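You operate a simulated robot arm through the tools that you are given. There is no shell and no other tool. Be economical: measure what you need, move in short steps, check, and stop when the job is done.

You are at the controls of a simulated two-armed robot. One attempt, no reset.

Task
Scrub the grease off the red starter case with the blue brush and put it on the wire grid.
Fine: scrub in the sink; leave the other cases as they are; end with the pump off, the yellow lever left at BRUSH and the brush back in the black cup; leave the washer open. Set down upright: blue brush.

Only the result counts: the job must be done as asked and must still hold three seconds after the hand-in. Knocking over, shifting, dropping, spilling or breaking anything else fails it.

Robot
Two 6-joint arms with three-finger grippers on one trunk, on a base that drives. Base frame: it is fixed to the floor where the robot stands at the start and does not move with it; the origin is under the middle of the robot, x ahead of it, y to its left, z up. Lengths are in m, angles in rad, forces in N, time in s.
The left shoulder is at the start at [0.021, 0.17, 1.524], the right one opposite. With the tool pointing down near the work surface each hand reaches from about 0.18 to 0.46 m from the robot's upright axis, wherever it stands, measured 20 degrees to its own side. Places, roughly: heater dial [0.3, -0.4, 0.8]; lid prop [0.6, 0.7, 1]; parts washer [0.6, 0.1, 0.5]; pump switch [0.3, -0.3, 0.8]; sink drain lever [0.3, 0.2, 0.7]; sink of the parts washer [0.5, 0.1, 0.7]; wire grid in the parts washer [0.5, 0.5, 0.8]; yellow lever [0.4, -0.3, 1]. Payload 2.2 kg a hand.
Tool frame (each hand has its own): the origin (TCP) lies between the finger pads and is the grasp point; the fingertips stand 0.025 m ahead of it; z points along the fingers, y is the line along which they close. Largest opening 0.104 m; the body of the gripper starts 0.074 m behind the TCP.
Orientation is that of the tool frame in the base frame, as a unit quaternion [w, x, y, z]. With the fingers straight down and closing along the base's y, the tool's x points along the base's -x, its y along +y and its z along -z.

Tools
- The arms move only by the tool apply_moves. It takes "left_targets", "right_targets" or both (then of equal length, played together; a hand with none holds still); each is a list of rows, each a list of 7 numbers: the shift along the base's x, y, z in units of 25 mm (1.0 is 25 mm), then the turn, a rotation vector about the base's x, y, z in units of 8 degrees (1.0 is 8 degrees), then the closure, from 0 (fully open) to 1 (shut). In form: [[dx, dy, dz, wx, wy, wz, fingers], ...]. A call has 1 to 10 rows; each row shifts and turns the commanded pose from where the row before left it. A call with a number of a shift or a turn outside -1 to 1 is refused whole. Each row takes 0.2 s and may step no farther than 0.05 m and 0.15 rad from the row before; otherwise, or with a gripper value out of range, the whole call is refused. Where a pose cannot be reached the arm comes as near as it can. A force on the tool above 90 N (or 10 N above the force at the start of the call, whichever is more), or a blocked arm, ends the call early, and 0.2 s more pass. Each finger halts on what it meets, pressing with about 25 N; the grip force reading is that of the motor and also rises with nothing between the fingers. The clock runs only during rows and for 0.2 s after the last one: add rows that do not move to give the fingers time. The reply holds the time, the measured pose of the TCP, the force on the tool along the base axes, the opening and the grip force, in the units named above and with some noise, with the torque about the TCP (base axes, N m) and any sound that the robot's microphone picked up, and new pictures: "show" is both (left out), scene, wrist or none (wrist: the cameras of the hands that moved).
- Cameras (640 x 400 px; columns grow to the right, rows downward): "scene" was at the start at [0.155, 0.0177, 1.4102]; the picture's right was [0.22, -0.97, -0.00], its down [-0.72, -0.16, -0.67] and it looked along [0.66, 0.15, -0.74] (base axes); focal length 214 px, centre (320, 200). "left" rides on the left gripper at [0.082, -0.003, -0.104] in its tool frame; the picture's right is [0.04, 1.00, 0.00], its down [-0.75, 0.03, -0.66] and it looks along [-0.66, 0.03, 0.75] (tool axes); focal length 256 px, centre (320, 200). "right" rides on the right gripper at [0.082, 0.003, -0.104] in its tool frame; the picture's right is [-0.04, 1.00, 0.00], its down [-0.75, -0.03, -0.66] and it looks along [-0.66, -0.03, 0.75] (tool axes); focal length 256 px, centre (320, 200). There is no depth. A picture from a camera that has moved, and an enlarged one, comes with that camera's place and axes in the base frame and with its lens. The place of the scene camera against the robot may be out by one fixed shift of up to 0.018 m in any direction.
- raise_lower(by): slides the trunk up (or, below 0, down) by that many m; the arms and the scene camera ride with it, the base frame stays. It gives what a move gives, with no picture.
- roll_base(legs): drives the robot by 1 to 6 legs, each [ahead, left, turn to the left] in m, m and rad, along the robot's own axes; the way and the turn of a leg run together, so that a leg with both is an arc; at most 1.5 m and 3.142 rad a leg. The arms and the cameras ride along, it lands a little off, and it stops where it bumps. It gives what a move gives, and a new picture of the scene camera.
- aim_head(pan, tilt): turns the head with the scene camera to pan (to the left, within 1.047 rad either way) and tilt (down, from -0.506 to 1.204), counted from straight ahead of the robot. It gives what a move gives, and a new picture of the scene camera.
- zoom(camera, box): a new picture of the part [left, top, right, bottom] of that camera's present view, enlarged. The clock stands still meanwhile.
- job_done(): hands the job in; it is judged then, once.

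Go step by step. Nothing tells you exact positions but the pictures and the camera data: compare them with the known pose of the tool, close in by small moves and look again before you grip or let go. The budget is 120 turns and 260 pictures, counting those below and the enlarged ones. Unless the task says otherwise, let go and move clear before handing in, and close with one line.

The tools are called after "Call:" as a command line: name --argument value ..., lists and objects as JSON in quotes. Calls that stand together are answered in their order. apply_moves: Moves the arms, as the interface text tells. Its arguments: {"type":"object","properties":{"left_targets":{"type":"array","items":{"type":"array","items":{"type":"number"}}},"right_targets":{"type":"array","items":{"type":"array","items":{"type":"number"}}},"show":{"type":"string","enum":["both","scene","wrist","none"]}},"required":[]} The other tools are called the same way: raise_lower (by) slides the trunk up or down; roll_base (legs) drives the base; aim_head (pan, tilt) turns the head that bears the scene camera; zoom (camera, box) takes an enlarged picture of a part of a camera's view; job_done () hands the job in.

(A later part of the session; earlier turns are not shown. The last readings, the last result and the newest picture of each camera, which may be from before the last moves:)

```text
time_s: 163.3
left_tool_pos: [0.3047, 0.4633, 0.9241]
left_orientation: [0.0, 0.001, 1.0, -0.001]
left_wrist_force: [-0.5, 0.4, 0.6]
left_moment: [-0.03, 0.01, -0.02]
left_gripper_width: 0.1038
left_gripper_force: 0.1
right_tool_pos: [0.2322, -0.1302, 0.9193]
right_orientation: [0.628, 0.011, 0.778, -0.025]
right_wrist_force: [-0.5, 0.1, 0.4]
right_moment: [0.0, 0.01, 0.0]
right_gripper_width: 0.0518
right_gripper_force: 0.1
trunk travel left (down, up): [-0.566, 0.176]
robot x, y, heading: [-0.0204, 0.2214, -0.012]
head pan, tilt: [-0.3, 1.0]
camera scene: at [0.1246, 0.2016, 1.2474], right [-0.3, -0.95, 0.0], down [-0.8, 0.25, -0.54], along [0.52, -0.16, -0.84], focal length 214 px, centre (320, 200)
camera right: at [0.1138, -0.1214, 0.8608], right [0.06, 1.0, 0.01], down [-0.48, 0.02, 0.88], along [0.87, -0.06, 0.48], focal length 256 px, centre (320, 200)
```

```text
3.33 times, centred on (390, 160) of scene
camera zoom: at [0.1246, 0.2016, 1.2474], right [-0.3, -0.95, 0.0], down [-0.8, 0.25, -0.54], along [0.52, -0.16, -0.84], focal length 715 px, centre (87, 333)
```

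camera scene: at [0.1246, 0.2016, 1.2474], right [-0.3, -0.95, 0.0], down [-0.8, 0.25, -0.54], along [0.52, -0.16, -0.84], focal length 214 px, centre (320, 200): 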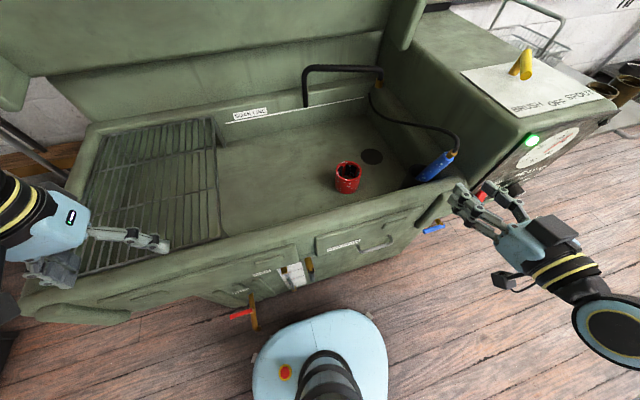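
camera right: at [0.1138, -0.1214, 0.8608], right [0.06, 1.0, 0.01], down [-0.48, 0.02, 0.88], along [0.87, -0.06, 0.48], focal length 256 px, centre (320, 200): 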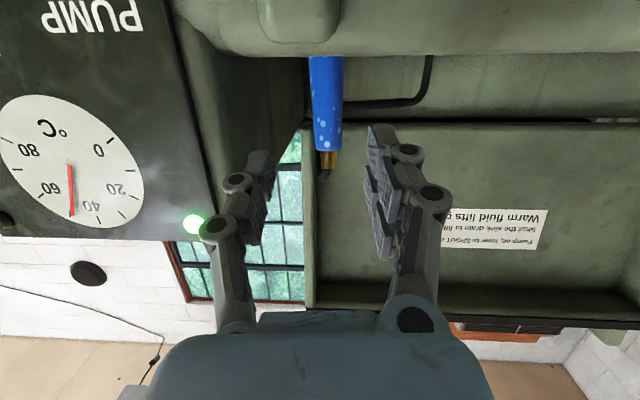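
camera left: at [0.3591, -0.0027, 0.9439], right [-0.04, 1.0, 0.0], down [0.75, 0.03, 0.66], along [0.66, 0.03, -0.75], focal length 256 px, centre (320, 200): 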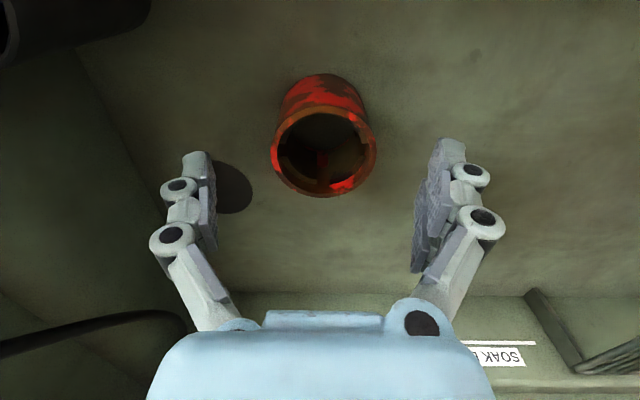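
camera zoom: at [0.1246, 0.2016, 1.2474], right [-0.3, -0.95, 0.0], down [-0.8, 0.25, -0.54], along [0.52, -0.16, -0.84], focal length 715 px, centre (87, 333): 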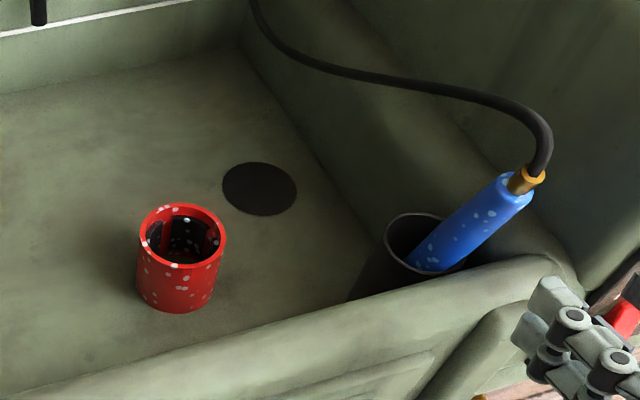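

The brush leans back a little in the cup (top about 30 mm towards me). I'll grip it lightly at the top, stand it upright, and release.

Call:
apply_moves --right_targets '[[0.9, -0.05, 0, 0, 0, 0, 0.3], [0.9, 0, 0, 0, 0, 0, 0.3], [0.9, 0, 0, 0, 0, 0, 0.3], [0.9, 0, 0, 0, 0, 0, 0.3], [0.6, 0, -0.2, 0, 0, 0, 0.3], [0, 0, 0, 0, 0, 0, 1], [0, 0, 0, 0, 0, 0, 1], [0, 0, 0, 0, 0, 0, 1]]' --show "wrist"

```text
time_s: 165.1
left_tool_pos: [0.3052, 0.4634, 0.9239]
left_orientation: [-0.001, 0.001, 1.0, -0.001]
left_wrist_force: [0.9, -0.2, -0.4]
left_moment: [0.0, 0.01, 0.02]
left_gripper_width: 0.1038
left_gripper_force: 0.2
right_tool_pos: [0.3401, -0.1315, 0.9131]
right_orientation: [0.628, 0.012, 0.778, -0.025]
right_wrist_force: [6.2, 5.6, 0.3]
right_moment: [0.73, 0.34, 0.29]
right_gripper_width: 0.0187
right_gripper_force: 24.7
trunk travel left (down, up): [-0.566, 0.176]
robot x, y, heading: [-0.0199, 0.2225, -0.009]
head pan, tilt: [-0.3, 1.0]
camera right: at [0.2214, -0.1223, 0.8555], right [0.06, 1.0, 0.02], down [-0.48, 0.01, 0.88], along [0.87, -0.06, 0.48], focal length 256 px, centre (320, 200)
```

right: 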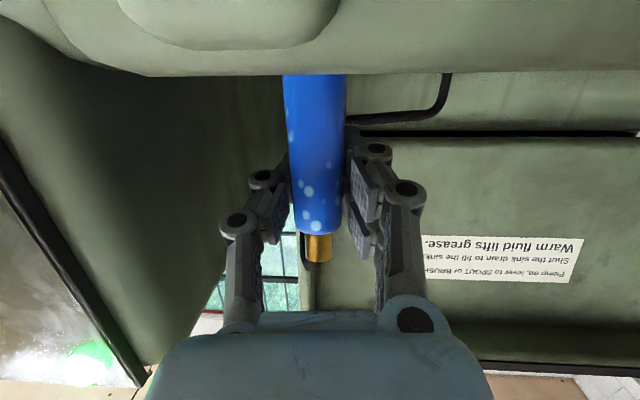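

Call:
apply_moves --right_targets '[[0, 0, 0.5, 0, 0, 0, 1], [0.45, 0, 0, 0, 0.6, 0, 1], [0.45, 0, 0, 0, 0.5, 0, 1], [0, 0, -0.3, 0, 0, 0, 1]]' --show "wrist"

Call:
zoom --camera "scene" --box '[310, 100, 470, 220]'

```text
time_s: 166.1
left_tool_pos: [0.3059, 0.4633, 0.9226]
left_orientation: [-0.001, 0.001, 1.0, 0.0]
left_wrist_force: [0.3, 0.3, 0.2]
left_moment: [-0.02, -0.01, 0.0]
left_gripper_width: 0.104
left_gripper_force: 0.2
right_tool_pos: [0.3581, -0.1327, 0.9197]
right_orientation: [0.567, 0.01, 0.823, -0.027]
right_wrist_force: [7.6, 3.0, 1.4]
right_moment: [0.21, -0.57, -0.05]
right_gripper_width: 0.0107
right_gripper_force: 24.9
right hand out of reach, approached as far as the arm can: row 3
trunk travel left (down, up): [-0.566, 0.176]
robot x, y, heading: [-0.018, 0.2224, -0.007]
head pan, tilt: [-0.3, 1.0]
camera right: at [0.2324, -0.1251, 0.88], right [0.06, 1.0, 0.01], down [-0.34, 0.02, 0.94], along [0.94, -0.06, 0.34], focal length 256 px, centre (320, 200)
```

right: 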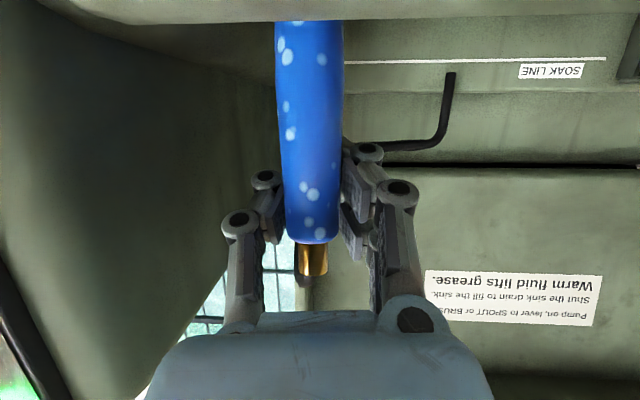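

```text
3.33 times, centred on (390, 160) of scene
camera zoom: at [0.1263, 0.2021, 1.2473], right [-0.3, -0.95, 0.0], down [-0.8, 0.25, -0.54], along [0.51, -0.16, -0.84], focal length 715 px, centre (87, 333)
```

zoom: 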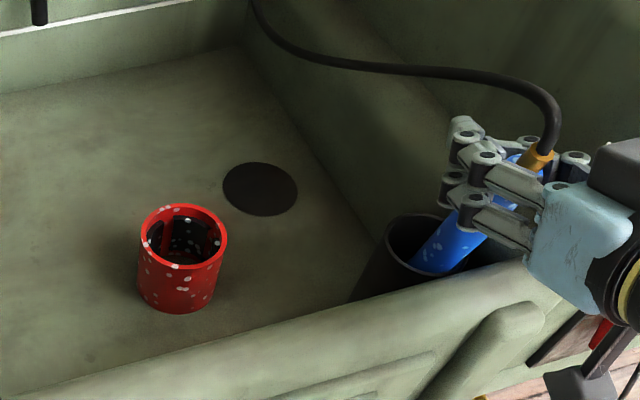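

Call:
apply_moves --right_targets '[[0.4, 0, -0.1, 0, 0, 0, 1], [0.2, 0, 0, 0, 0, 0, 0.7], [0, 0, 0, 0, 0, 0, 0.4], [0, 0, 0, 0, 0, 0, 0.2], [-0.8, 0, 0, 0, 0, 0, 0.2], [-0.8, 0, 0, 0, 0, 0, 0.2], [-0.8, 0, 0, 0, 0, 0, 0.2], [-0.8, 0, 0, 0, 0, 0, 0.2]]' --show "wrist"

Call:
zoom --camera "scene" --box '[310, 100, 470, 220]'

```text
time_s: 167.9
left_tool_pos: [0.3052, 0.4628, 0.923]
left_orientation: [0.001, 0.001, 1.0, 0.0]
left_wrist_force: [0.3, -0.2, -0.4]
left_moment: [-0.01, -0.01, 0.01]
left_gripper_width: 0.1039
left_gripper_force: 0.0
right_tool_pos: [0.2898, -0.135, 0.918]
right_orientation: [0.566, 0.01, 0.824, -0.026]
right_wrist_force: [-0.5, 0.7, 0.3]
right_moment: [0.0, 0.01, 0.03]
right_gripper_width: 0.0833
right_gripper_force: 0.0
trunk travel left (down, up): [-0.566, 0.176]
robot x, y, heading: [-0.0184, 0.2268, -0.002]
head pan, tilt: [-0.3, 1.0]
camera right: at [0.1636, -0.1255, 0.8774], right [0.06, 1.0, 0.01], down [-0.34, 0.02, 0.94], along [0.94, -0.06, 0.34], focal length 256 px, centre (320, 200)
```

right: 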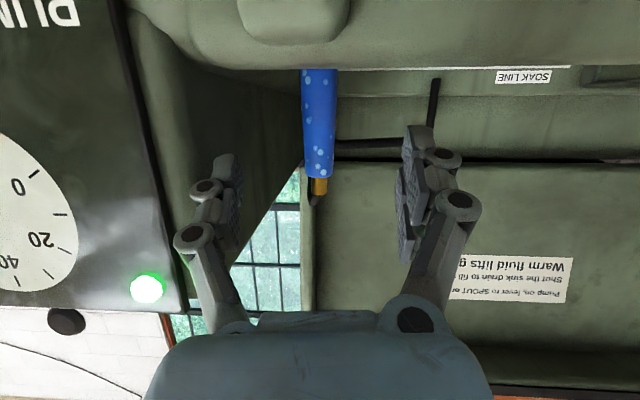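

```text
3.33 times, centred on (390, 160) of scene
camera zoom: at [0.1248, 0.2016, 1.2474], right [-0.3, -0.95, 0.0], down [-0.8, 0.25, -0.54], along [0.52, -0.16, -0.84], focal length 715 px, centre (87, 333)
```

zoom: 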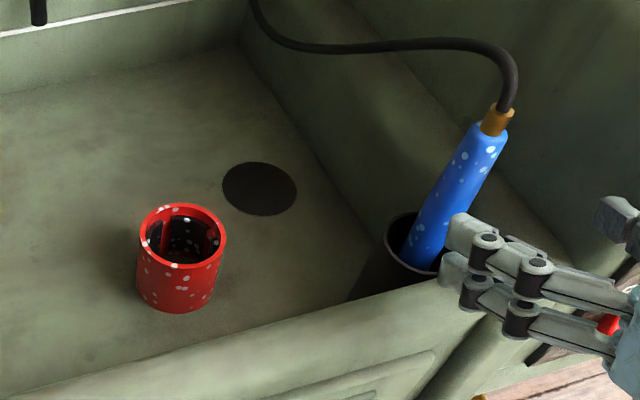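

The brush now stands upright in the cup. Next: back off to the low, roomy stance used for the dial, to switch the pump off and the heater back off.

Call:
apply_moves --right_targets '[[-1, 0, 0, 0, 0, 0, 0.5], [-1, 0, 0, 0, 0, 0, 1], [-1, 0, 0, 0, 0, 0, 1]]' --show "none"

Call:
roll_base --legs '[[-0.285, 0, 0.005], [0, -0.2, 0]]'

Call:
raise_lower --by -0.264

Call:
apply_moves --right_targets '[[0.8, 0.5, 0.8, 0, -0.6, 0, 1], [0.8, 0.6, 0.8, 0, -0.6, 0, 1], [0.8, 0.6, 0.8, 0, -0.6, 0, 1], [0.8, 0.6, 0.8, 0, -0.4, 0, 1], [0.8, 0.6, 0.8, 0, 0, 0, 1], [0.8, 0, 0.8, 0, 0, 0, 1], [0.8, 0, 0, 0, 0, 0, 1]]' --show "both"

```text
time_s: 168.7
left_tool_pos: [0.3053, 0.4632, 0.923]
left_orientation: [0.0, 0.0, 1.0, 0.0]
left_wrist_force: [-0.2, -0.4, 0.5]
left_moment: [-0.03, 0.01, 0.0]
left_gripper_width: 0.1039
left_gripper_force: 0.0
right_tool_pos: [0.2155, -0.1341, 0.9178]
right_orientation: [0.567, 0.01, 0.824, -0.027]
right_wrist_force: [-0.5, 0.1, -0.3]
right_moment: [0.03, -0.01, -0.02]
right_gripper_width: 0.0002
right_gripper_force: 14.8
trunk travel left (down, up): [-0.566, 0.176]
robot x, y, heading: [-0.0196, 0.224, -0.006]
head pan, tilt: [-0.3, 1.0]
```

```text
time_s: 171.8
left_tool_pos: [0.0192, 0.2696, 0.9239]
left_orientation: [0.0, -0.002, 1.0, 0.001]
left_wrist_force: [0.5, 0.2, 0.4]
left_moment: [-0.01, 0.02, 0.03]
left_gripper_width: 0.104
left_gripper_force: 0.0
right_tool_pos: [-0.0672, -0.3266, 0.9176]
right_orientation: [0.566, 0.008, 0.824, -0.024]
right_wrist_force: [-0.2, 0.1, -1.2]
right_moment: [-0.01, -0.01, 0.0]
right_gripper_width: 0.0002
right_gripper_force: 25.2
trunk travel left (down, up): [-0.566, 0.176]
robot x, y, heading: [-0.3049, 0.0304, -0.002]
head pan, tilt: [-0.3, 1.0]
camera scene: at [-0.1597, 0.0083, 1.2473], right [-0.3, -0.96, 0.0], down [-0.8, 0.25, -0.54], along [0.52, -0.16, -0.84], focal length 214 px, centre (320, 200)
```

scene: 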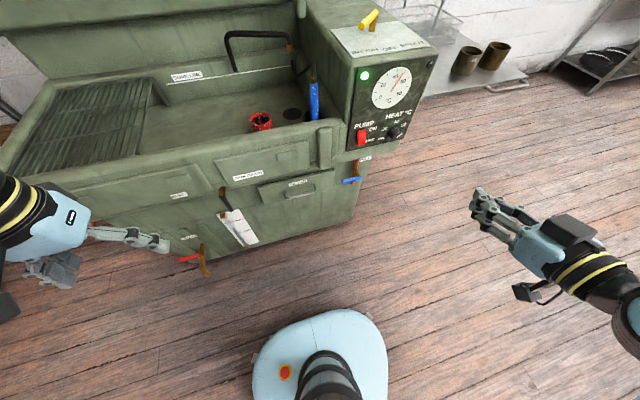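

```text
time_s: 174.5
left_tool_pos: [0.0178, 0.2717, 0.6581]
left_orientation: [0.001, -0.002, 1.0, 0.0]
left_wrist_force: [0.6, 0.3, 0.6]
left_moment: [-0.01, -0.02, 0.0]
left_gripper_width: 0.104
left_gripper_force: 0.0
right_tool_pos: [-0.0673, -0.3271, 0.6546]
right_orientation: [0.567, 0.008, 0.823, -0.026]
right_wrist_force: [-0.2, -0.2, -0.3]
right_moment: [-0.03, -0.02, 0.0]
right_gripper_width: 0.0
right_gripper_force: 25.2
trunk travel left (down, up): [-0.302, 0.44]
robot x, y, heading: [-0.3052, 0.0302, 0.003]
head pan, tilt: [-0.3, 1.0]
```

```text
time_s: 176.1
left_tool_pos: [0.0189, 0.2718, 0.6591]
left_orientation: [-0.001, -0.002, 1.0, 0.0]
left_wrist_force: [-0.3, -0.2, -0.5]
left_moment: [0.01, -0.01, -0.01]
left_gripper_width: 0.104
left_gripper_force: 0.1
right_tool_pos: [0.0722, -0.2538, 0.7756]
right_orientation: [0.686, 0.011, 0.727, -0.024]
right_wrist_force: [1.2, 0.8, -0.4]
right_moment: [-0.02, 0.01, 0.0]
right_gripper_width: 0.0
right_gripper_force: 24.9
trunk travel left (down, up): [-0.302, 0.44]
robot x, y, heading: [-0.3021, 0.0301, -0.002]
head pan, tilt: [-0.3, 1.0]
camera scene: at [-0.1508, 0.0095, 0.9768], right [-0.3, -0.96, 0.0], down [-0.8, 0.25, -0.54], along [0.52, -0.16, -0.84], focal length 214 px, centre (320, 200)
camera right: at [-0.0361, -0.2456, 0.6996], right [0.05, 1.0, 0.02], down [-0.61, 0.01, 0.79], along [0.79, -0.05, 0.61], focal length 256 px, centre (320, 200)
```

scene: 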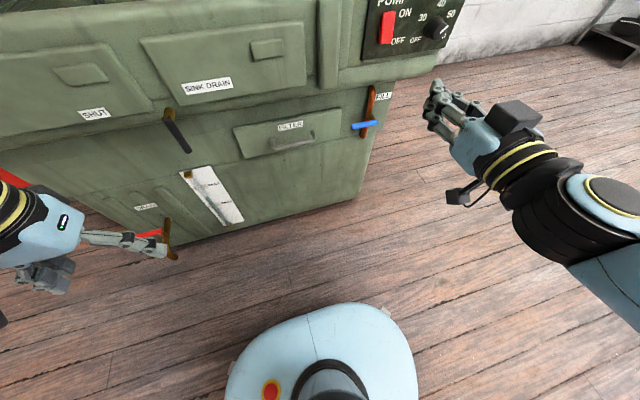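
right: 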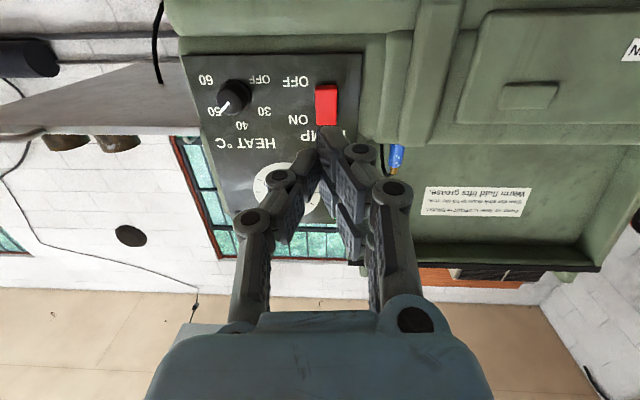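

Rocker's OFF end is at about (y -0.255, z 0.777). Advance the closed horizontal fingers to it and press.

Call:
apply_moves --right_targets '[[0.9, -0.05, 0.15, 0, 0, 0, 1], [0.9, 0, 0, 0, 0, 0, 1], [0.9, 0, 0, 0, 0, 0, 1], [0.9, 0, 0, 0, 0, 0, 1], [0.9, 0, 0, 0, 0, 0, 1], [0.9, 0, 0, 0, 0, 0, 1], [0.8, 0, 0, 0, 0, 0, 1]]' --show "wrist"

Call:
apply_moves --right_targets '[[0.3, 0, 0, 0, 0, 0, 1], [0.25, 0, 0, 0, 0, 0, 1], [0.2, 0, 0, 0, 0, 0, 1]]' --show "wrist"

```text
time_s: 177.7
left_tool_pos: [0.0196, 0.2726, 0.6584]
left_orientation: [0.0, -0.003, 1.0, 0.0]
left_wrist_force: [0.1, 0.2, 0.3]
left_moment: [0.0, 0.01, 0.02]
left_gripper_width: 0.104
left_gripper_force: 0.1
right_tool_pos: [0.2299, -0.2555, 0.7769]
right_orientation: [0.685, 0.011, 0.728, -0.024]
right_wrist_force: [0.2, -0.7, -0.1]
right_moment: [0.0, -0.02, 0.04]
right_gripper_width: 0.0
right_gripper_force: 25.0
trunk travel left (down, up): [-0.302, 0.44]
robot x, y, heading: [-0.3041, 0.0315, 0.001]
head pan, tilt: [-0.3, 1.0]
camera right: at [0.1209, -0.2462, 0.7014], right [0.05, 1.0, 0.02], down [-0.61, 0.01, 0.79], along [0.79, -0.05, 0.61], focal length 256 px, centre (320, 200)
```

right: 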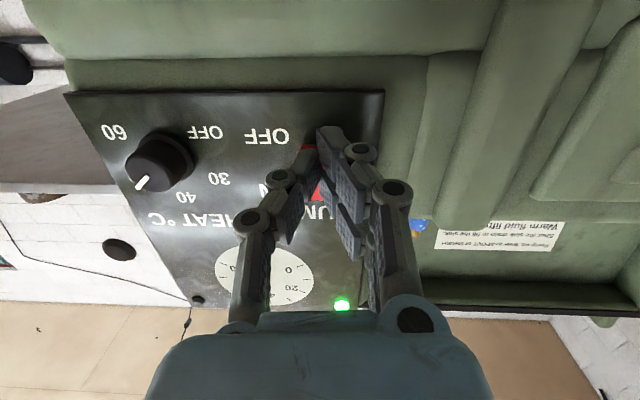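

```text
time_s: 178.5
left_tool_pos: [0.0161, 0.2722, 0.6602]
left_orientation: [0.002, -0.002, 1.0, 0.0]
left_wrist_force: [-1.3, 0.0, 0.8]
left_moment: [0.02, 0.0, 0.02]
left_gripper_width: 0.1039
left_gripper_force: 0.1
right_tool_pos: [0.2445, -0.2541, 0.7771]
right_orientation: [0.686, 0.012, 0.727, -0.024]
right_wrist_force: [-30.8, 4.4, -1.7]
right_moment: [-0.09, -0.54, 0.31]
right_gripper_width: 0.0003
right_gripper_force: 25.4
trunk travel left (down, up): [-0.302, 0.44]
robot x, y, heading: [-0.3059, 0.0306, 0.001]
head pan, tilt: [-0.3, 1.0]
camera right: at [0.136, -0.2464, 0.7018], right [0.05, 1.0, 0.02], down [-0.61, 0.02, 0.79], along [0.79, -0.05, 0.61], focal length 256 px, centre (320, 200)
```

right: 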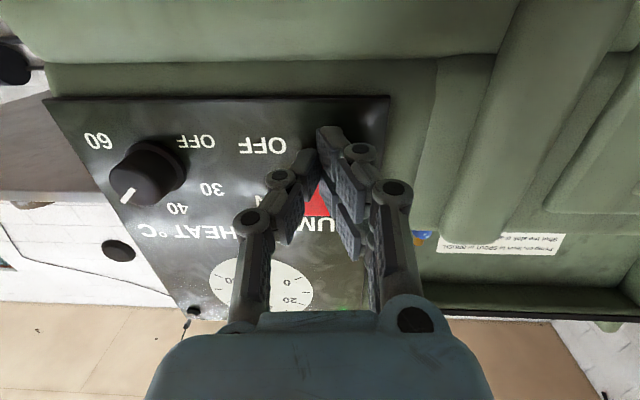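

Pressed at ~31 N. Back off to check the lamp.

Call:
apply_moves --right_targets '[[-1, 0, 0, 0, 0, 0, 1], [-1, 0, 0, 0, 0, 0, 0.6], [-1, -0.9, 0, 1, 0, 0, 0.4], [-0.2, -0.9, 0.1, 1, 0, 0, 0.4], [0, -0.9, 0.1, 1, 0, 0, 0.4], [0, -0.9, 0.1, 1, 0, 0, 0.4], [0, -0.9, 0, 1, 0, 0, 0.4], [0, 0, 0, 1, 0, 0, 0.4], [0, 0, 0, 1, 0, 0, 0.4], [0, 0, 0, 1, 0, 0, 0.4]]' --show "wrist"

Call:
aim_head --pan -0.7 --tilt 0.6

Call:
zoom --camera "scene" --box '[190, 0, 330, 130]'

```text
time_s: 180.7
left_tool_pos: [0.0197, 0.2705, 0.6605]
left_orientation: [0.0, -0.003, 1.0, 0.0]
left_wrist_force: [-0.5, 1.2, 0.5]
left_moment: [-0.02, 0.01, 0.0]
left_gripper_width: 0.1037
left_gripper_force: 0.0
right_tool_pos: [0.1664, -0.3665, 0.7848]
right_orientation: [0.575, 0.373, 0.63, 0.365]
right_wrist_force: [-0.6, -0.3, -1.0]
right_moment: [-0.02, 0.0, 0.03]
right_gripper_width: 0.0625
right_gripper_force: 0.0
trunk travel left (down, up): [-0.302, 0.44]
robot x, y, heading: [-0.3048, 0.0325, -0.0]
head pan, tilt: [-0.3, 1.0]
camera right: at [0.0576, -0.2948, 0.7577], right [0.05, 0.42, 0.91], down [-0.61, -0.71, 0.36], along [0.79, -0.57, 0.22], focal length 256 px, centre (320, 200)
```

right: 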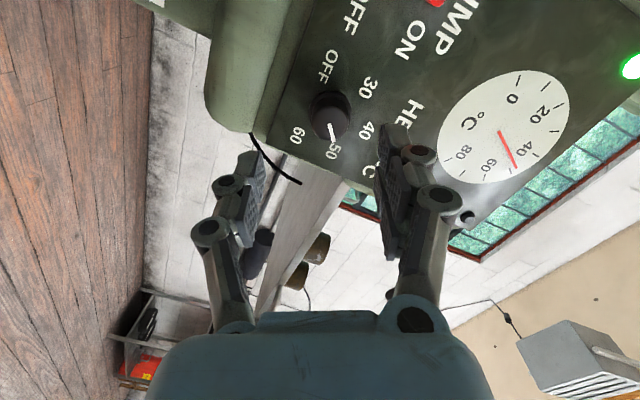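

```text
time_s: 181.6
left_tool_pos: [0.0192, 0.2725, 0.6594]
left_orientation: [0.0, -0.003, 1.0, 0.0]
left_wrist_force: [-0.3, -0.5, 0.6]
left_moment: [-0.04, -0.01, -0.02]
left_gripper_width: 0.1041
left_gripper_force: 0.1
right_tool_pos: [0.1659, -0.3667, 0.7845]
right_orientation: [0.575, 0.373, 0.629, 0.366]
right_wrist_force: [-0.3, -0.4, 0.4]
right_moment: [-0.02, -0.01, 0.0]
right_gripper_width: 0.0623
right_gripper_force: 0.1
trunk travel left (down, up): [-0.302, 0.44]
robot x, y, heading: [-0.3062, 0.0259, 0.001]
head pan, tilt: [-0.7, 0.6]
camera scene: at [-0.1497, -0.0268, 1.0088], right [-0.64, -0.77, 0.0], down [-0.43, 0.36, -0.82], along [0.63, -0.53, -0.57], focal length 214 px, centre (320, 200)
```

scene: 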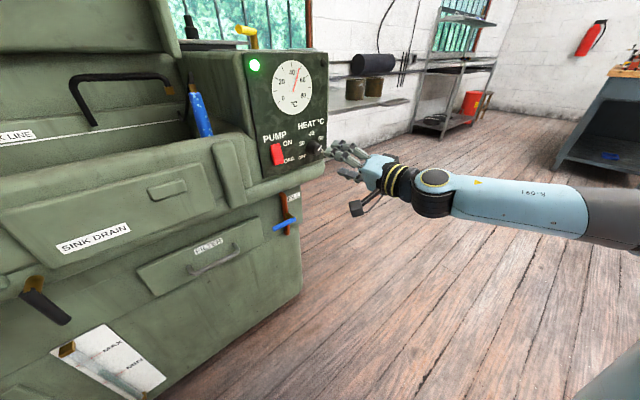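

```text
3.08 times, centred on (260, 65) of scene
camera zoom: at [-0.1497, -0.0268, 1.0088], right [-0.64, -0.77, 0.0], down [-0.43, 0.36, -0.82], along [0.63, -0.53, -0.57], focal length 660 px, centre (505, 615)
```

zoom: 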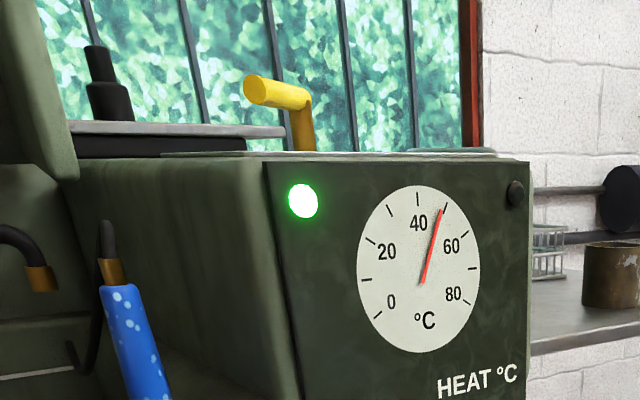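

Pump still ON: the press was too weak. First turn the dial back while the hand is pre-rolled: grip the knob and turn anticlockwise.

Call:
apply_moves --right_targets '[[1, 0, 0, 0, 0, 0, 0.4], [1, 0, 0, 0, 0, 0, 0.4], [0.9, 0, 0, 0, 0, 0, 0.4], [0, 0, 0, 0, 0, 0, 1], [0, 0, 0, 0, 0, 0, 1], [0, 0, 0, -1, 0, 0, 1], [0, 0, 0, -1, 0, 0, 1], [0, 0, 0, -1, 0, 0, 1], [0, 0, 0, -1, 0, 0, 1], [0, 0, 0, -1, 0, 0, 1]]' --show "none"

Call:
apply_moves --right_targets '[[0, 0, 0, -1, 0, 0, 1], [0, 0, 0, -1, 0, 0, 1], [0, 0, 0, -1, 0, 0, 1], [0, 0, 0, -1, 0, 0, 1], [0, 0, 0, -1, 0, 0, 1], [0, 0, 0, -1, 0, 0, 1], [0, 0, 0, -1, 0, 0, 1], [0, 0, 0, -1, 0, 0, 1], [0, 0, 0, -1, 0, 0, 1], [0, 0, 0, -1, 0, 0, 1]]' --show "wrist"

```text
time_s: 183.8
left_tool_pos: [0.0182, 0.2729, 0.6582]
left_orientation: [-0.001, -0.002, 1.0, 0.0]
left_wrist_force: [0.1, 0.3, 0.7]
left_moment: [0.02, -0.02, 0.01]
left_gripper_width: 0.104
left_gripper_force: 0.0
right_tool_pos: [0.24, -0.3653, 0.7867]
right_orientation: [0.669, 0.152, 0.716, 0.127]
right_wrist_force: [9.7, 5.4, 15.5]
right_moment: [-0.02, -0.75, 0.21]
right_gripper_width: 0.0318
right_gripper_force: 45.1
trunk travel left (down, up): [-0.302, 0.44]
robot x, y, heading: [-0.3028, 0.031, 0.002]
head pan, tilt: [-0.7, 0.6]
```

```text
time_s: 186.0
left_tool_pos: [0.018, 0.2705, 0.6596]
left_orientation: [0.002, -0.002, 1.0, 0.0]
left_wrist_force: [0.1, 0.5, 1.4]
left_moment: [-0.01, 0.02, 0.02]
left_gripper_width: 0.1039
left_gripper_force: 0.1
right_tool_pos: [0.2391, -0.3676, 0.7866]
right_orientation: [0.61, -0.312, 0.631, -0.364]
right_wrist_force: [2.4, -11.8, 17.6]
right_moment: [0.01, -0.37, 0.11]
right_gripper_width: 0.0315
right_gripper_force: 45.4
trunk travel left (down, up): [-0.302, 0.44]
robot x, y, heading: [-0.3028, 0.0274, 0.003]
head pan, tilt: [-0.7, 0.6]
camera right: at [0.1303, -0.4254, 0.7371], right [0.05, 0.57, -0.82], down [-0.61, 0.67, 0.43], along [0.79, 0.47, 0.39], focal length 256 px, centre (320, 200)
```

right: 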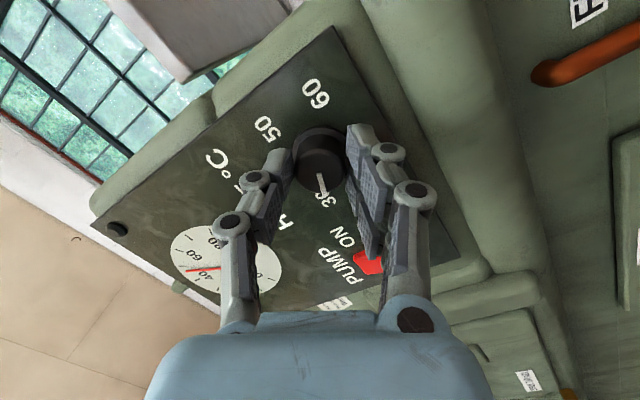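

Dial is at 30. Continue turning anticlockwise if the wrist allows.

Call:
apply_moves --right_targets '[[0, 0, 0, -1, 0, 0, 1], [0, 0, 0, -1, 0, 0, 1], [0, 0, 0, -1, 0, 0, 1], [0, 0, 0, -1, 0, 0, 1], [0, 0, 0, -1, 0, 0, 1], [0, 0, 0, -1, 0, 0, 1], [0, 0, 0, -1, 0, 0, 1]]' --show "wrist"

```text
time_s: 187.6
left_tool_pos: [0.0174, 0.2712, 0.6597]
left_orientation: [0.001, -0.003, 1.0, 0.0]
left_wrist_force: [0.3, 0.0, -0.2]
left_moment: [-0.03, 0.01, -0.01]
left_gripper_width: 0.1043
left_gripper_force: 0.1
right_tool_pos: [0.238, -0.366, 0.7863]
right_orientation: [-0.393, 0.559, -0.387, 0.619]
right_wrist_force: [-2.2, -17.8, 24.3]
right_moment: [0.36, -0.63, -0.4]
right_gripper_width: 0.0307
right_gripper_force: 45.4
trunk travel left (down, up): [-0.302, 0.44]
robot x, y, heading: [-0.3045, 0.0277, -0.0]
head pan, tilt: [-0.7, 0.6]
camera right: at [0.1289, -0.4386, 0.8073], right [0.05, -0.36, -0.93], down [-0.61, 0.73, -0.31], along [0.79, 0.58, -0.18], focal length 256 px, centre (320, 200)
```

right: 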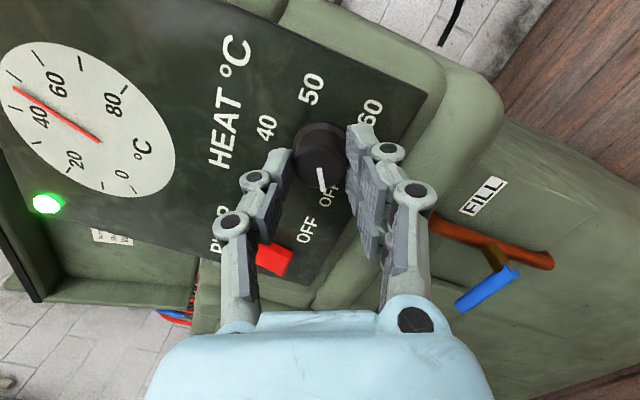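

Dial is back at OFF. Release, back off, unroll and line up with the pump rocker again.

Call:
apply_moves --right_targets '[[0, 0, 0, 0, 0, 0, 0.4], [0, 0, 0, 0, 0, 0, 0.4], [-1, 0, 0, 0, 0, 0, 0.4], [-1, 0, 0, 0, 0, 0, 0.6], [-0.8, 0, 0, 1, 0, 0, 1], [0, 0, 0, 1, 0, 0, 1], [0, 0, 0, 1, 0, 0, 1], [0, 0, 0, 1, 0, 0, 1], [0, 0, 0, 1, 0, 0, 1], [0, 0, 0, 1, 0, 0, 1]]' --show "none"

Call:
apply_moves --right_targets '[[0, 0.9, 0, 1, 0, 0, 1], [0, 0.9, 0, 1, 0, 0, 1], [0, 0.9, -0.2, 1, 0, 0, 1], [0, 0.9, -0.2, 1, 0, 0, 1], [0, 0.84, 0, 1, 0, 0, 1], [0, 0, 0, 1, 0, 0, 1], [0, 0, 0, 1, 0, 0, 1], [0, 0, 0, 0.3, 0, 0, 1]]' --show "both"

```text
time_s: 189.8
left_tool_pos: [0.0194, 0.2721, 0.6585]
left_orientation: [-0.001, -0.002, 1.0, -0.001]
left_wrist_force: [-0.2, -0.2, -1.0]
left_moment: [-0.01, 0.01, 0.02]
left_gripper_width: 0.104
left_gripper_force: 0.0
right_tool_pos: [0.1682, -0.3687, 0.7852]
right_orientation: [0.588, -0.353, 0.605, -0.404]
right_wrist_force: [-0.4, -0.2, 0.5]
right_moment: [-0.02, 0.03, 0.0]
right_gripper_width: 0.0
right_gripper_force: 25.5
trunk travel left (down, up): [-0.302, 0.44]
robot x, y, heading: [-0.3062, 0.0311, -0.002]
head pan, tilt: [-0.7, 0.6]
```

```text
time_s: 191.6
left_tool_pos: [0.0186, 0.271, 0.6588]
left_orientation: [0.0, -0.003, 1.0, -0.001]
left_wrist_force: [-0.2, 0.0, -0.3]
left_moment: [0.03, -0.02, -0.02]
left_gripper_width: 0.1043
left_gripper_force: 0.1
right_tool_pos: [0.1689, -0.2556, 0.7765]
right_orientation: [0.685, -0.022, 0.726, -0.059]
right_wrist_force: [0.0, 0.2, 0.4]
right_moment: [-0.01, -0.01, -0.04]
right_gripper_width: 0.0001
right_gripper_force: 25.1
trunk travel left (down, up): [-0.302, 0.44]
robot x, y, heading: [-0.3043, 0.0332, -0.0]
head pan, tilt: [-0.7, 0.6]
camera scene: at [-0.1498, -0.0267, 1.0089], right [-0.64, -0.77, 0.0], down [-0.43, 0.36, -0.82], along [0.63, -0.53, -0.57], focal length 214 px, centre (320, 200)
camera right: at [0.0614, -0.2559, 0.6997], right [0.05, 1.0, -0.07], down [-0.61, 0.09, 0.79], along [0.79, 0.01, 0.61], focal length 256 px, centre (320, 200)
```

scene: 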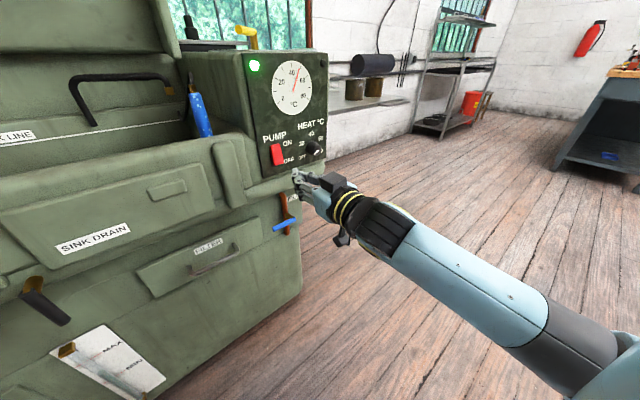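
right: 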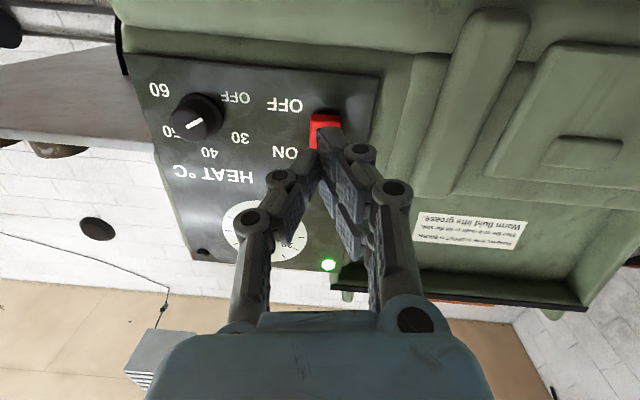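

Now press the OFF end with a firmer push.

Call:
apply_moves --right_targets '[[0.9, 0, 0, 0, 0, 0, 1], [0.9, 0, 0, 0, 0, 0, 1], [0.8, 0, 0, 0, 0, 0, 1], [0.4, 0, 0, 0, 0, 0, 1], [0.4, 0, 0, 0, 0, 0, 1], [0.4, 0, 0, 0, 0, 0, 1], [0.4, 0, 0, 0, 0, 0, 1]]' --show "none"

Call:
zoom --camera "scene" --box '[230, 40, 350, 220]'

```text
time_s: 192.9
left_tool_pos: [0.0143, 0.2723, 0.6604]
left_orientation: [0.003, 0.0, 1.0, 0.0]
left_wrist_force: [-1.2, 0.7, 0.4]
left_moment: [-0.02, -0.04, 0.01]
left_gripper_width: 0.104
left_gripper_force: 0.0
right_tool_pos: [0.2459, -0.2566, 0.7737]
right_orientation: [0.683, -0.02, 0.728, -0.06]
right_wrist_force: [-43.6, 6.8, 6.6]
right_moment: [-0.07, -1.01, 0.54]
right_gripper_width: 0.0001
right_gripper_force: 25.1
trunk travel left (down, up): [-0.302, 0.44]
robot x, y, heading: [-0.3035, 0.031, -0.004]
head pan, tilt: [-0.7, 0.6]
stopped in row 6 (right hand): the force on the tool passed its limit at 101 N (the readings are from after the stop); the commanded pose is now the measured one
```

```text
2.22 times, centred on (290, 130) of scene
camera zoom: at [-0.1572, -0.0257, 1.01], right [-0.65, -0.76, 0.0], down [-0.43, 0.36, -0.83], along [0.63, -0.53, -0.56], focal length 477 px, centre (387, 356)
```

zoom: 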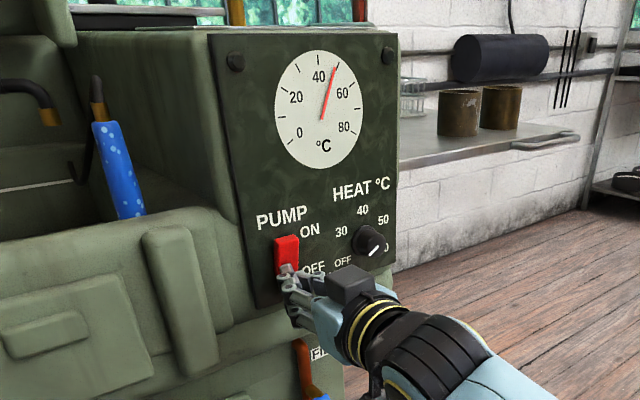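

The green lamp is out: pump OFF. Withdraw, raise the trunk and drive to where the left hand can pick up the clean case.

Call:
apply_moves --right_targets '[[-1, 0, 0, 0, 0, 0, 1], [-1, 0, 0, 0, 0, 0, 1], [-1, 0, 0, 0, 0, 0, 1], [-1, 0, 0, 0, 0, 0, 1], [-1, 0, 0, 0, 0, 0, 1], [-1, 0, 0, 0, 0, 0, 1], [-1, 0, 0, 0, 0, 0, 1], [-1, 0, 0, 0, 0, 0, 1], [-0.5, -0.5, 0, 0, 0, 0, 1]]' --show "none"

Call:
zoom --camera "scene" --box '[230, 40, 350, 220]'

Call:
raise_lower --by 0.314

Call:
roll_base --legs '[[0, -0.25, 0], [0.26, 0, 0]]'

Call:
aim_head --pan 0.3 --tilt 1.0

```text
time_s: 194.9
left_tool_pos: [0.0176, 0.271, 0.6602]
left_orientation: [0.0, -0.001, 1.0, 0.0]
left_wrist_force: [-0.4, 0.5, 0.7]
left_moment: [-0.02, 0.0, 0.0]
left_gripper_width: 0.1042
left_gripper_force: 0.1
right_tool_pos: [0.0385, -0.2718, 0.768]
right_orientation: [0.68, -0.021, 0.73, -0.059]
right_wrist_force: [-0.6, 0.3, 0.6]
right_moment: [0.01, 0.03, 0.01]
right_gripper_width: 0.0001
right_gripper_force: 25.3
trunk travel left (down, up): [-0.302, 0.44]
robot x, y, heading: [-0.3062, 0.0328, 0.0]
head pan, tilt: [-0.7, 0.6]
```

```text
2.22 times, centred on (290, 130) of scene
camera zoom: at [-0.152, -0.027, 1.0089], right [-0.65, -0.76, 0.0], down [-0.43, 0.36, -0.82], along [0.63, -0.53, -0.57], focal length 477 px, centre (387, 356)
```

zoom: 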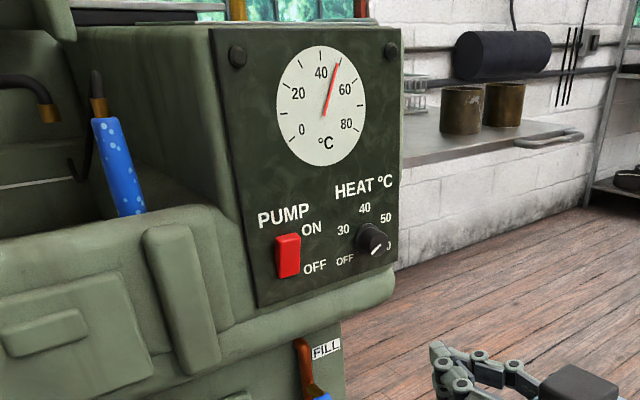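

```text
time_s: 198.1
left_tool_pos: [0.0177, 0.2713, 0.9746]
left_orientation: [-0.001, 0.0, 1.0, 0.0]
left_wrist_force: [0.6, -0.6, -0.3]
left_moment: [-0.01, 0.0, 0.0]
left_gripper_width: 0.1039
left_gripper_force: 0.0
right_tool_pos: [0.0389, -0.2705, 1.0835]
right_orientation: [0.68, -0.02, 0.73, -0.058]
right_wrist_force: [-0.7, -0.5, 0.3]
right_moment: [0.01, -0.02, -0.01]
right_gripper_width: 0.0
right_gripper_force: 24.7
trunk travel left (down, up): [-0.616, 0.126]
robot x, y, heading: [-0.3027, 0.0316, -0.003]
head pan, tilt: [-0.7, 0.6]
```

```text
time_s: 201.4
left_tool_pos: [0.2849, 0.0176, 0.9722]
left_orientation: [0.0, 0.004, 1.0, 0.0]
left_wrist_force: [1.0, -1.0, -1.3]
left_moment: [0.03, 0.02, -0.05]
left_gripper_width: 0.1042
left_gripper_force: 0.1
right_tool_pos: [0.3019, -0.5255, 1.0829]
right_orientation: [0.68, -0.017, 0.731, -0.062]
right_wrist_force: [-0.2, 0.8, 1.0]
right_moment: [0.04, -0.01, -0.03]
right_gripper_width: 0.0
right_gripper_force: 24.6
trunk travel left (down, up): [-0.616, 0.126]
robot x, y, heading: [-0.0434, -0.2264, -0.014]
head pan, tilt: [-0.7, 0.6]
camera scene: at [0.1051, -0.28, 1.3295], right [-0.65, -0.76, 0.0], down [-0.43, 0.37, -0.82], along [0.62, -0.54, -0.57], focal length 214 px, centre (320, 200)
```

scene: 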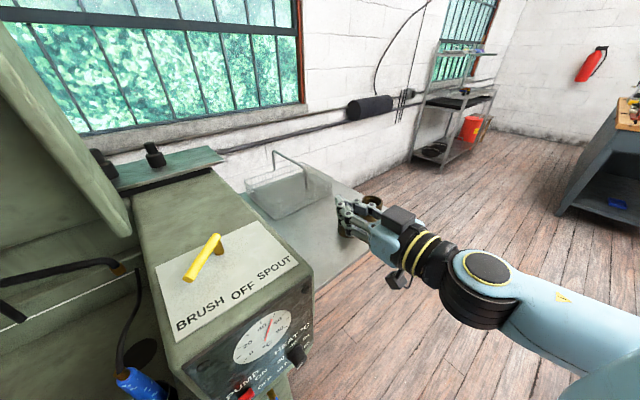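

```text
time_s: 202.6
left_tool_pos: [0.2858, 0.0162, 0.9732]
left_orientation: [0.0, 0.003, 1.0, 0.0]
left_wrist_force: [0.3, -0.2, 0.0]
left_moment: [0.0, 0.0, 0.0]
left_gripper_width: 0.1041
left_gripper_force: 0.1
right_tool_pos: [0.3018, -0.524, 1.0812]
right_orientation: [0.68, -0.017, 0.73, -0.062]
right_wrist_force: [-0.1, 0.8, 0.4]
right_moment: [0.0, 0.0, 0.02]
right_gripper_width: 0.0001
right_gripper_force: 25.2
trunk travel left (down, up): [-0.616, 0.126]
robot x, y, heading: [-0.0403, -0.2193, -0.014]
head pan, tilt: [0.3, 1.0]
camera scene: at [0.1038, -0.2025, 1.2977], right [0.28, -0.96, 0.0], down [-0.81, -0.24, -0.54], along [0.52, 0.15, -0.84], focal length 214 px, centre (320, 200)
```

scene: 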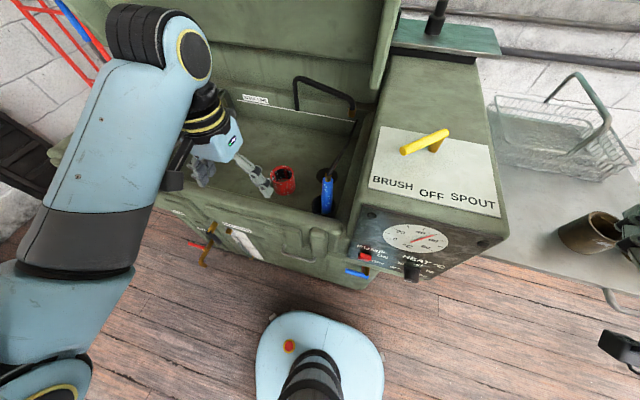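

Pump is OFF, lever at BRUSH, brush in the cup. Now look down from the left wrist at the case.

Call:
apply_moves --left_targets '[[0.9, 0, 0, 0, 0, 0.1, 0], [0.9, 0, 0, 0, 0, 0, 0], [0.9, 0, 0, 0, 0, 0, 0], [0.9, 0, -0.4, 0, 0, 0, 0]]' --show "wrist"

```text
time_s: 203.6
left_tool_pos: [0.3773, 0.0156, 0.9627]
left_orientation: [0.0, -0.003, 1.0, 0.001]
left_wrist_force: [0.4, 0.3, -1.7]
left_moment: [-0.02, 0.05, 0.02]
left_gripper_width: 0.1039
left_gripper_force: 0.0
right_tool_pos: [0.3029, -0.5244, 1.0831]
right_orientation: [0.68, -0.017, 0.731, -0.063]
right_wrist_force: [-0.3, 0.0, 0.6]
right_moment: [0.03, 0.0, -0.02]
right_gripper_width: 0.0002
right_gripper_force: 25.1
trunk travel left (down, up): [-0.616, 0.126]
robot x, y, heading: [-0.0391, -0.2231, -0.014]
head pan, tilt: [0.3, 1.0]
camera left: at [0.2952, 0.011, 1.0678], right [-0.05, 1.0, 0.0], down [0.75, 0.04, 0.66], along [0.66, 0.03, -0.75], focal length 256 px, centre (320, 200)
```

left: 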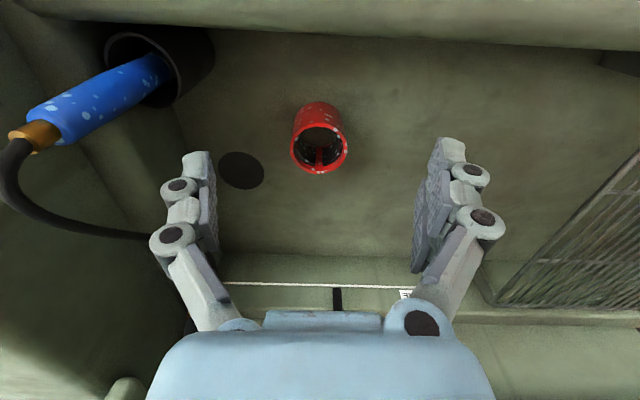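

Case at (0.449,0.015). Move over it and descend partway.

Call:
apply_moves --left_targets '[[0.9, 0, -0.3, 0, 0, 0, 0], [0.9, 0, -0.6, 0, 0, 0, 0], [0.9, 0, -0.8, 0, 0, 0, 0], [0.1, 0, -0.9, 0, 0, 0, 0], [0, 0, -0.9, 0, 0, 0, 0], [0, 0, -0.8, 0, 0, 0, 0]]' --show "wrist"

```text
time_s: 205.0
left_tool_pos: [0.4462, 0.0154, 0.8557]
left_orientation: [0.001, -0.003, 1.0, 0.0]
left_wrist_force: [0.9, 0.7, 0.6]
left_moment: [0.01, 0.02, 0.0]
left_gripper_width: 0.104
left_gripper_force: 0.0
right_tool_pos: [0.3017, -0.5242, 1.0841]
right_orientation: [0.68, -0.018, 0.73, -0.061]
right_wrist_force: [0.5, 0.7, -0.4]
right_moment: [-0.02, 0.01, -0.03]
right_gripper_width: 0.0
right_gripper_force: 25.0
trunk travel left (down, up): [-0.616, 0.126]
robot x, y, heading: [-0.0383, -0.2219, -0.006]
head pan, tilt: [0.3, 1.0]
camera left: at [0.3647, 0.0105, 0.9606], right [-0.05, 1.0, 0.0], down [0.75, 0.03, 0.66], along [0.66, 0.03, -0.75], focal length 256 px, centre (320, 200)
```

left: 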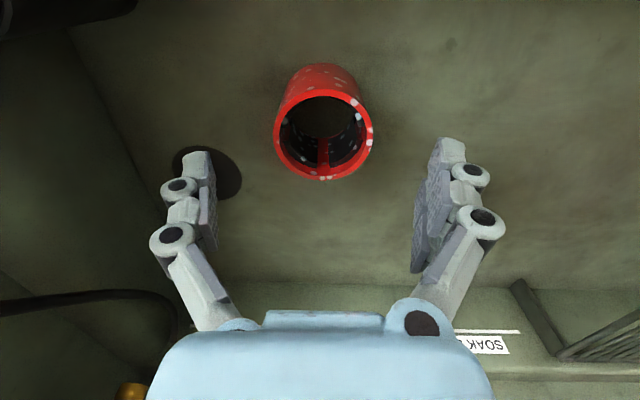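

Centred. Descend to grasp depth and close.

Call:
apply_moves --left_targets '[[0.03, 0.04, -0.8, 0, 0, 0, 0], [0, 0, -0.8, 0, 0, 0, 0], [0, 0, -0.8, 0, 0, 0, 0], [0, 0, -0.75, 0, 0, 0, 0], [0, 0, 0, 0, 0, 0, 1], [0, 0, 0, 0, 0, 0, 1], [0, 0, 0, 0, 0, 0, 1], [0, 0, 0, 0, 0, 0, 1], [0, 0, 0.15, 0, 0, 0, 1], [0, 0, 0.25, 0, 0, 0, 1]]' --show "wrist"

```text
time_s: 207.2
left_tool_pos: [0.4454, 0.0176, 0.7873]
left_orientation: [0.0, -0.003, 1.0, 0.0]
left_wrist_force: [0.5, -0.8, -7.5]
left_moment: [0.0, -0.01, 0.0]
left_gripper_width: 0.0719
left_gripper_force: 25.3
right_tool_pos: [0.3017, -0.5239, 1.0844]
right_orientation: [0.68, -0.017, 0.73, -0.062]
right_wrist_force: [0.0, -0.8, 0.0]
right_moment: [0.03, 0.02, 0.02]
right_gripper_width: 0.0
right_gripper_force: 25.1
trunk travel left (down, up): [-0.616, 0.126]
robot x, y, heading: [-0.0429, -0.2227, -0.009]
head pan, tilt: [0.3, 1.0]
camera left: at [0.3635, 0.0126, 0.891], right [-0.05, 1.0, 0.0], down [0.75, 0.03, 0.66], along [0.66, 0.03, -0.75], focal length 256 px, centre (320, 200)
```

left: 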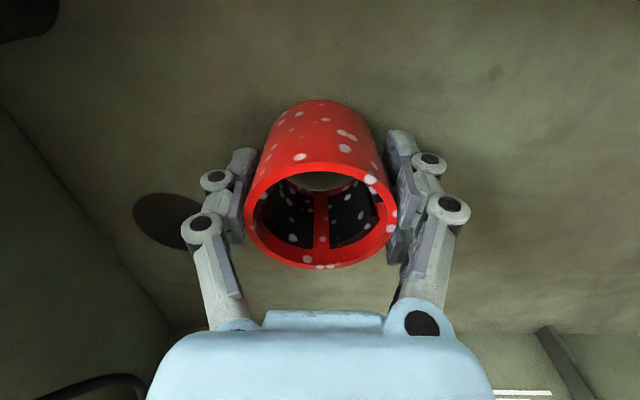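

Case held clean. Lift it, pull the right hand back a little, then drive left to the wire grid.

Call:
apply_moves --left_targets '[[0, 0, 0.8, 0, 0, 0, 1], [0, 0, 1, 0, 0, 0, 1], [0, 0, 1, 0, 0, 0, 1], [0, 0, 1, 0, 0, 0, 1], [0, 0, 1, 0, 0, 0, 1], [0, 0, 0.8, 0, 0, 0, 1]]' --right_targets '[[-0.7, 0, 0, 0, 0, 0, 1], [-0.7, 0, 0, 0, 0, 0, 1], [-0.7, 0, 0, 0, 0, 0, 1], [0, 0, 0, 0, 0, 0, 1], [0, 0, 0, 0, 0, 0, 1], [0, 0, 0, 0, 0, 0, 1]]' --show "none"

Call:
roll_base --legs '[[0, 0.46, 0.01]]'

Call:
apply_moves --left_targets '[[0, 0, 0, 0, 0, 0, 1]]' --show "wrist"

```text
time_s: 208.6
left_tool_pos: [0.4466, 0.0187, 0.9257]
left_orientation: [-0.001, -0.004, 1.0, -0.001]
left_wrist_force: [-0.6, 0.4, -7.5]
left_moment: [-0.02, 0.02, -0.01]
left_gripper_width: 0.0724
left_gripper_force: 24.8
right_tool_pos: [0.2494, -0.5253, 1.0807]
right_orientation: [0.68, -0.017, 0.731, -0.063]
right_wrist_force: [0.8, -0.1, 1.7]
right_moment: [-0.01, -0.01, 0.02]
right_gripper_width: 0.0
right_gripper_force: 24.7
trunk travel left (down, up): [-0.616, 0.126]
robot x, y, heading: [-0.0408, -0.222, -0.004]
head pan, tilt: [0.3, 1.0]
```

```text
time_s: 211.4
left_tool_pos: [0.4527, 0.4734, 0.9245]
left_orientation: [0.0, -0.004, 1.0, 0.0]
left_wrist_force: [0.4, 0.8, -6.9]
left_moment: [-0.03, 0.01, 0.03]
left_gripper_width: 0.0717
left_gripper_force: 25.0
right_tool_pos: [0.2545, -0.0694, 1.0804]
right_orientation: [0.68, -0.017, 0.731, -0.063]
right_wrist_force: [0.4, -0.7, -0.4]
right_moment: [0.01, 0.03, -0.01]
right_gripper_width: 0.0002
right_gripper_force: 24.7
trunk travel left (down, up): [-0.616, 0.126]
robot x, y, heading: [-0.0354, 0.2322, -0.006]
head pan, tilt: [0.3, 1.0]
camera scene: at [0.1094, 0.2536, 1.2975], right [0.28, -0.96, 0.0], down [-0.81, -0.24, -0.54], along [0.52, 0.15, -0.84], focal length 214 px, centre (320, 200)
```

scene: 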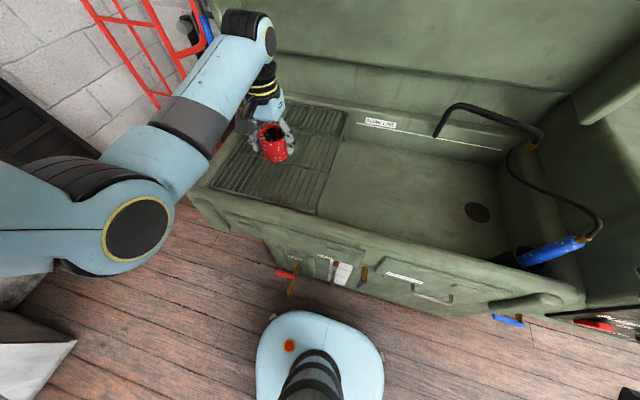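

```text
time_s: 211.8
left_tool_pos: [0.452, 0.4752, 0.9244]
left_orientation: [-0.001, -0.004, 1.0, 0.001]
left_wrist_force: [-0.4, -0.2, -6.5]
left_moment: [-0.01, 0.03, 0.01]
left_gripper_width: 0.0721
left_gripper_force: 24.9
right_tool_pos: [0.2548, -0.072, 1.0811]
right_orientation: [0.68, -0.016, 0.73, -0.063]
right_wrist_force: [-0.4, 0.3, -0.5]
right_moment: [-0.01, -0.01, 0.01]
right_gripper_width: 0.0
right_gripper_force: 25.4
trunk travel left (down, up): [-0.616, 0.126]
robot x, y, heading: [-0.0377, 0.2347, -0.013]
head pan, tilt: [0.3, 1.0]
camera left: at [0.3706, 0.4686, 1.0289], right [-0.05, 1.0, 0.0], down [0.75, 0.03, 0.66], along [0.66, 0.03, -0.76], focal length 256 px, centre (320, 200)
```

left: 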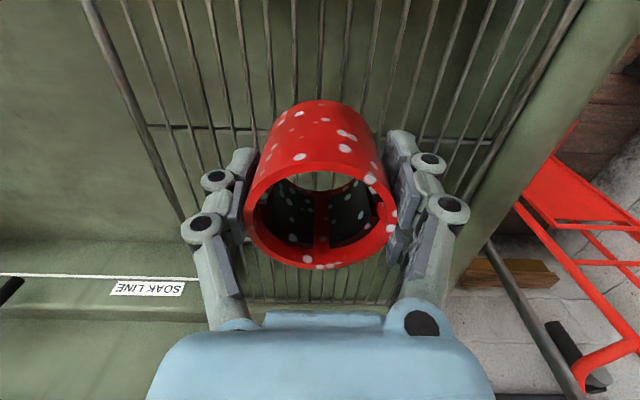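

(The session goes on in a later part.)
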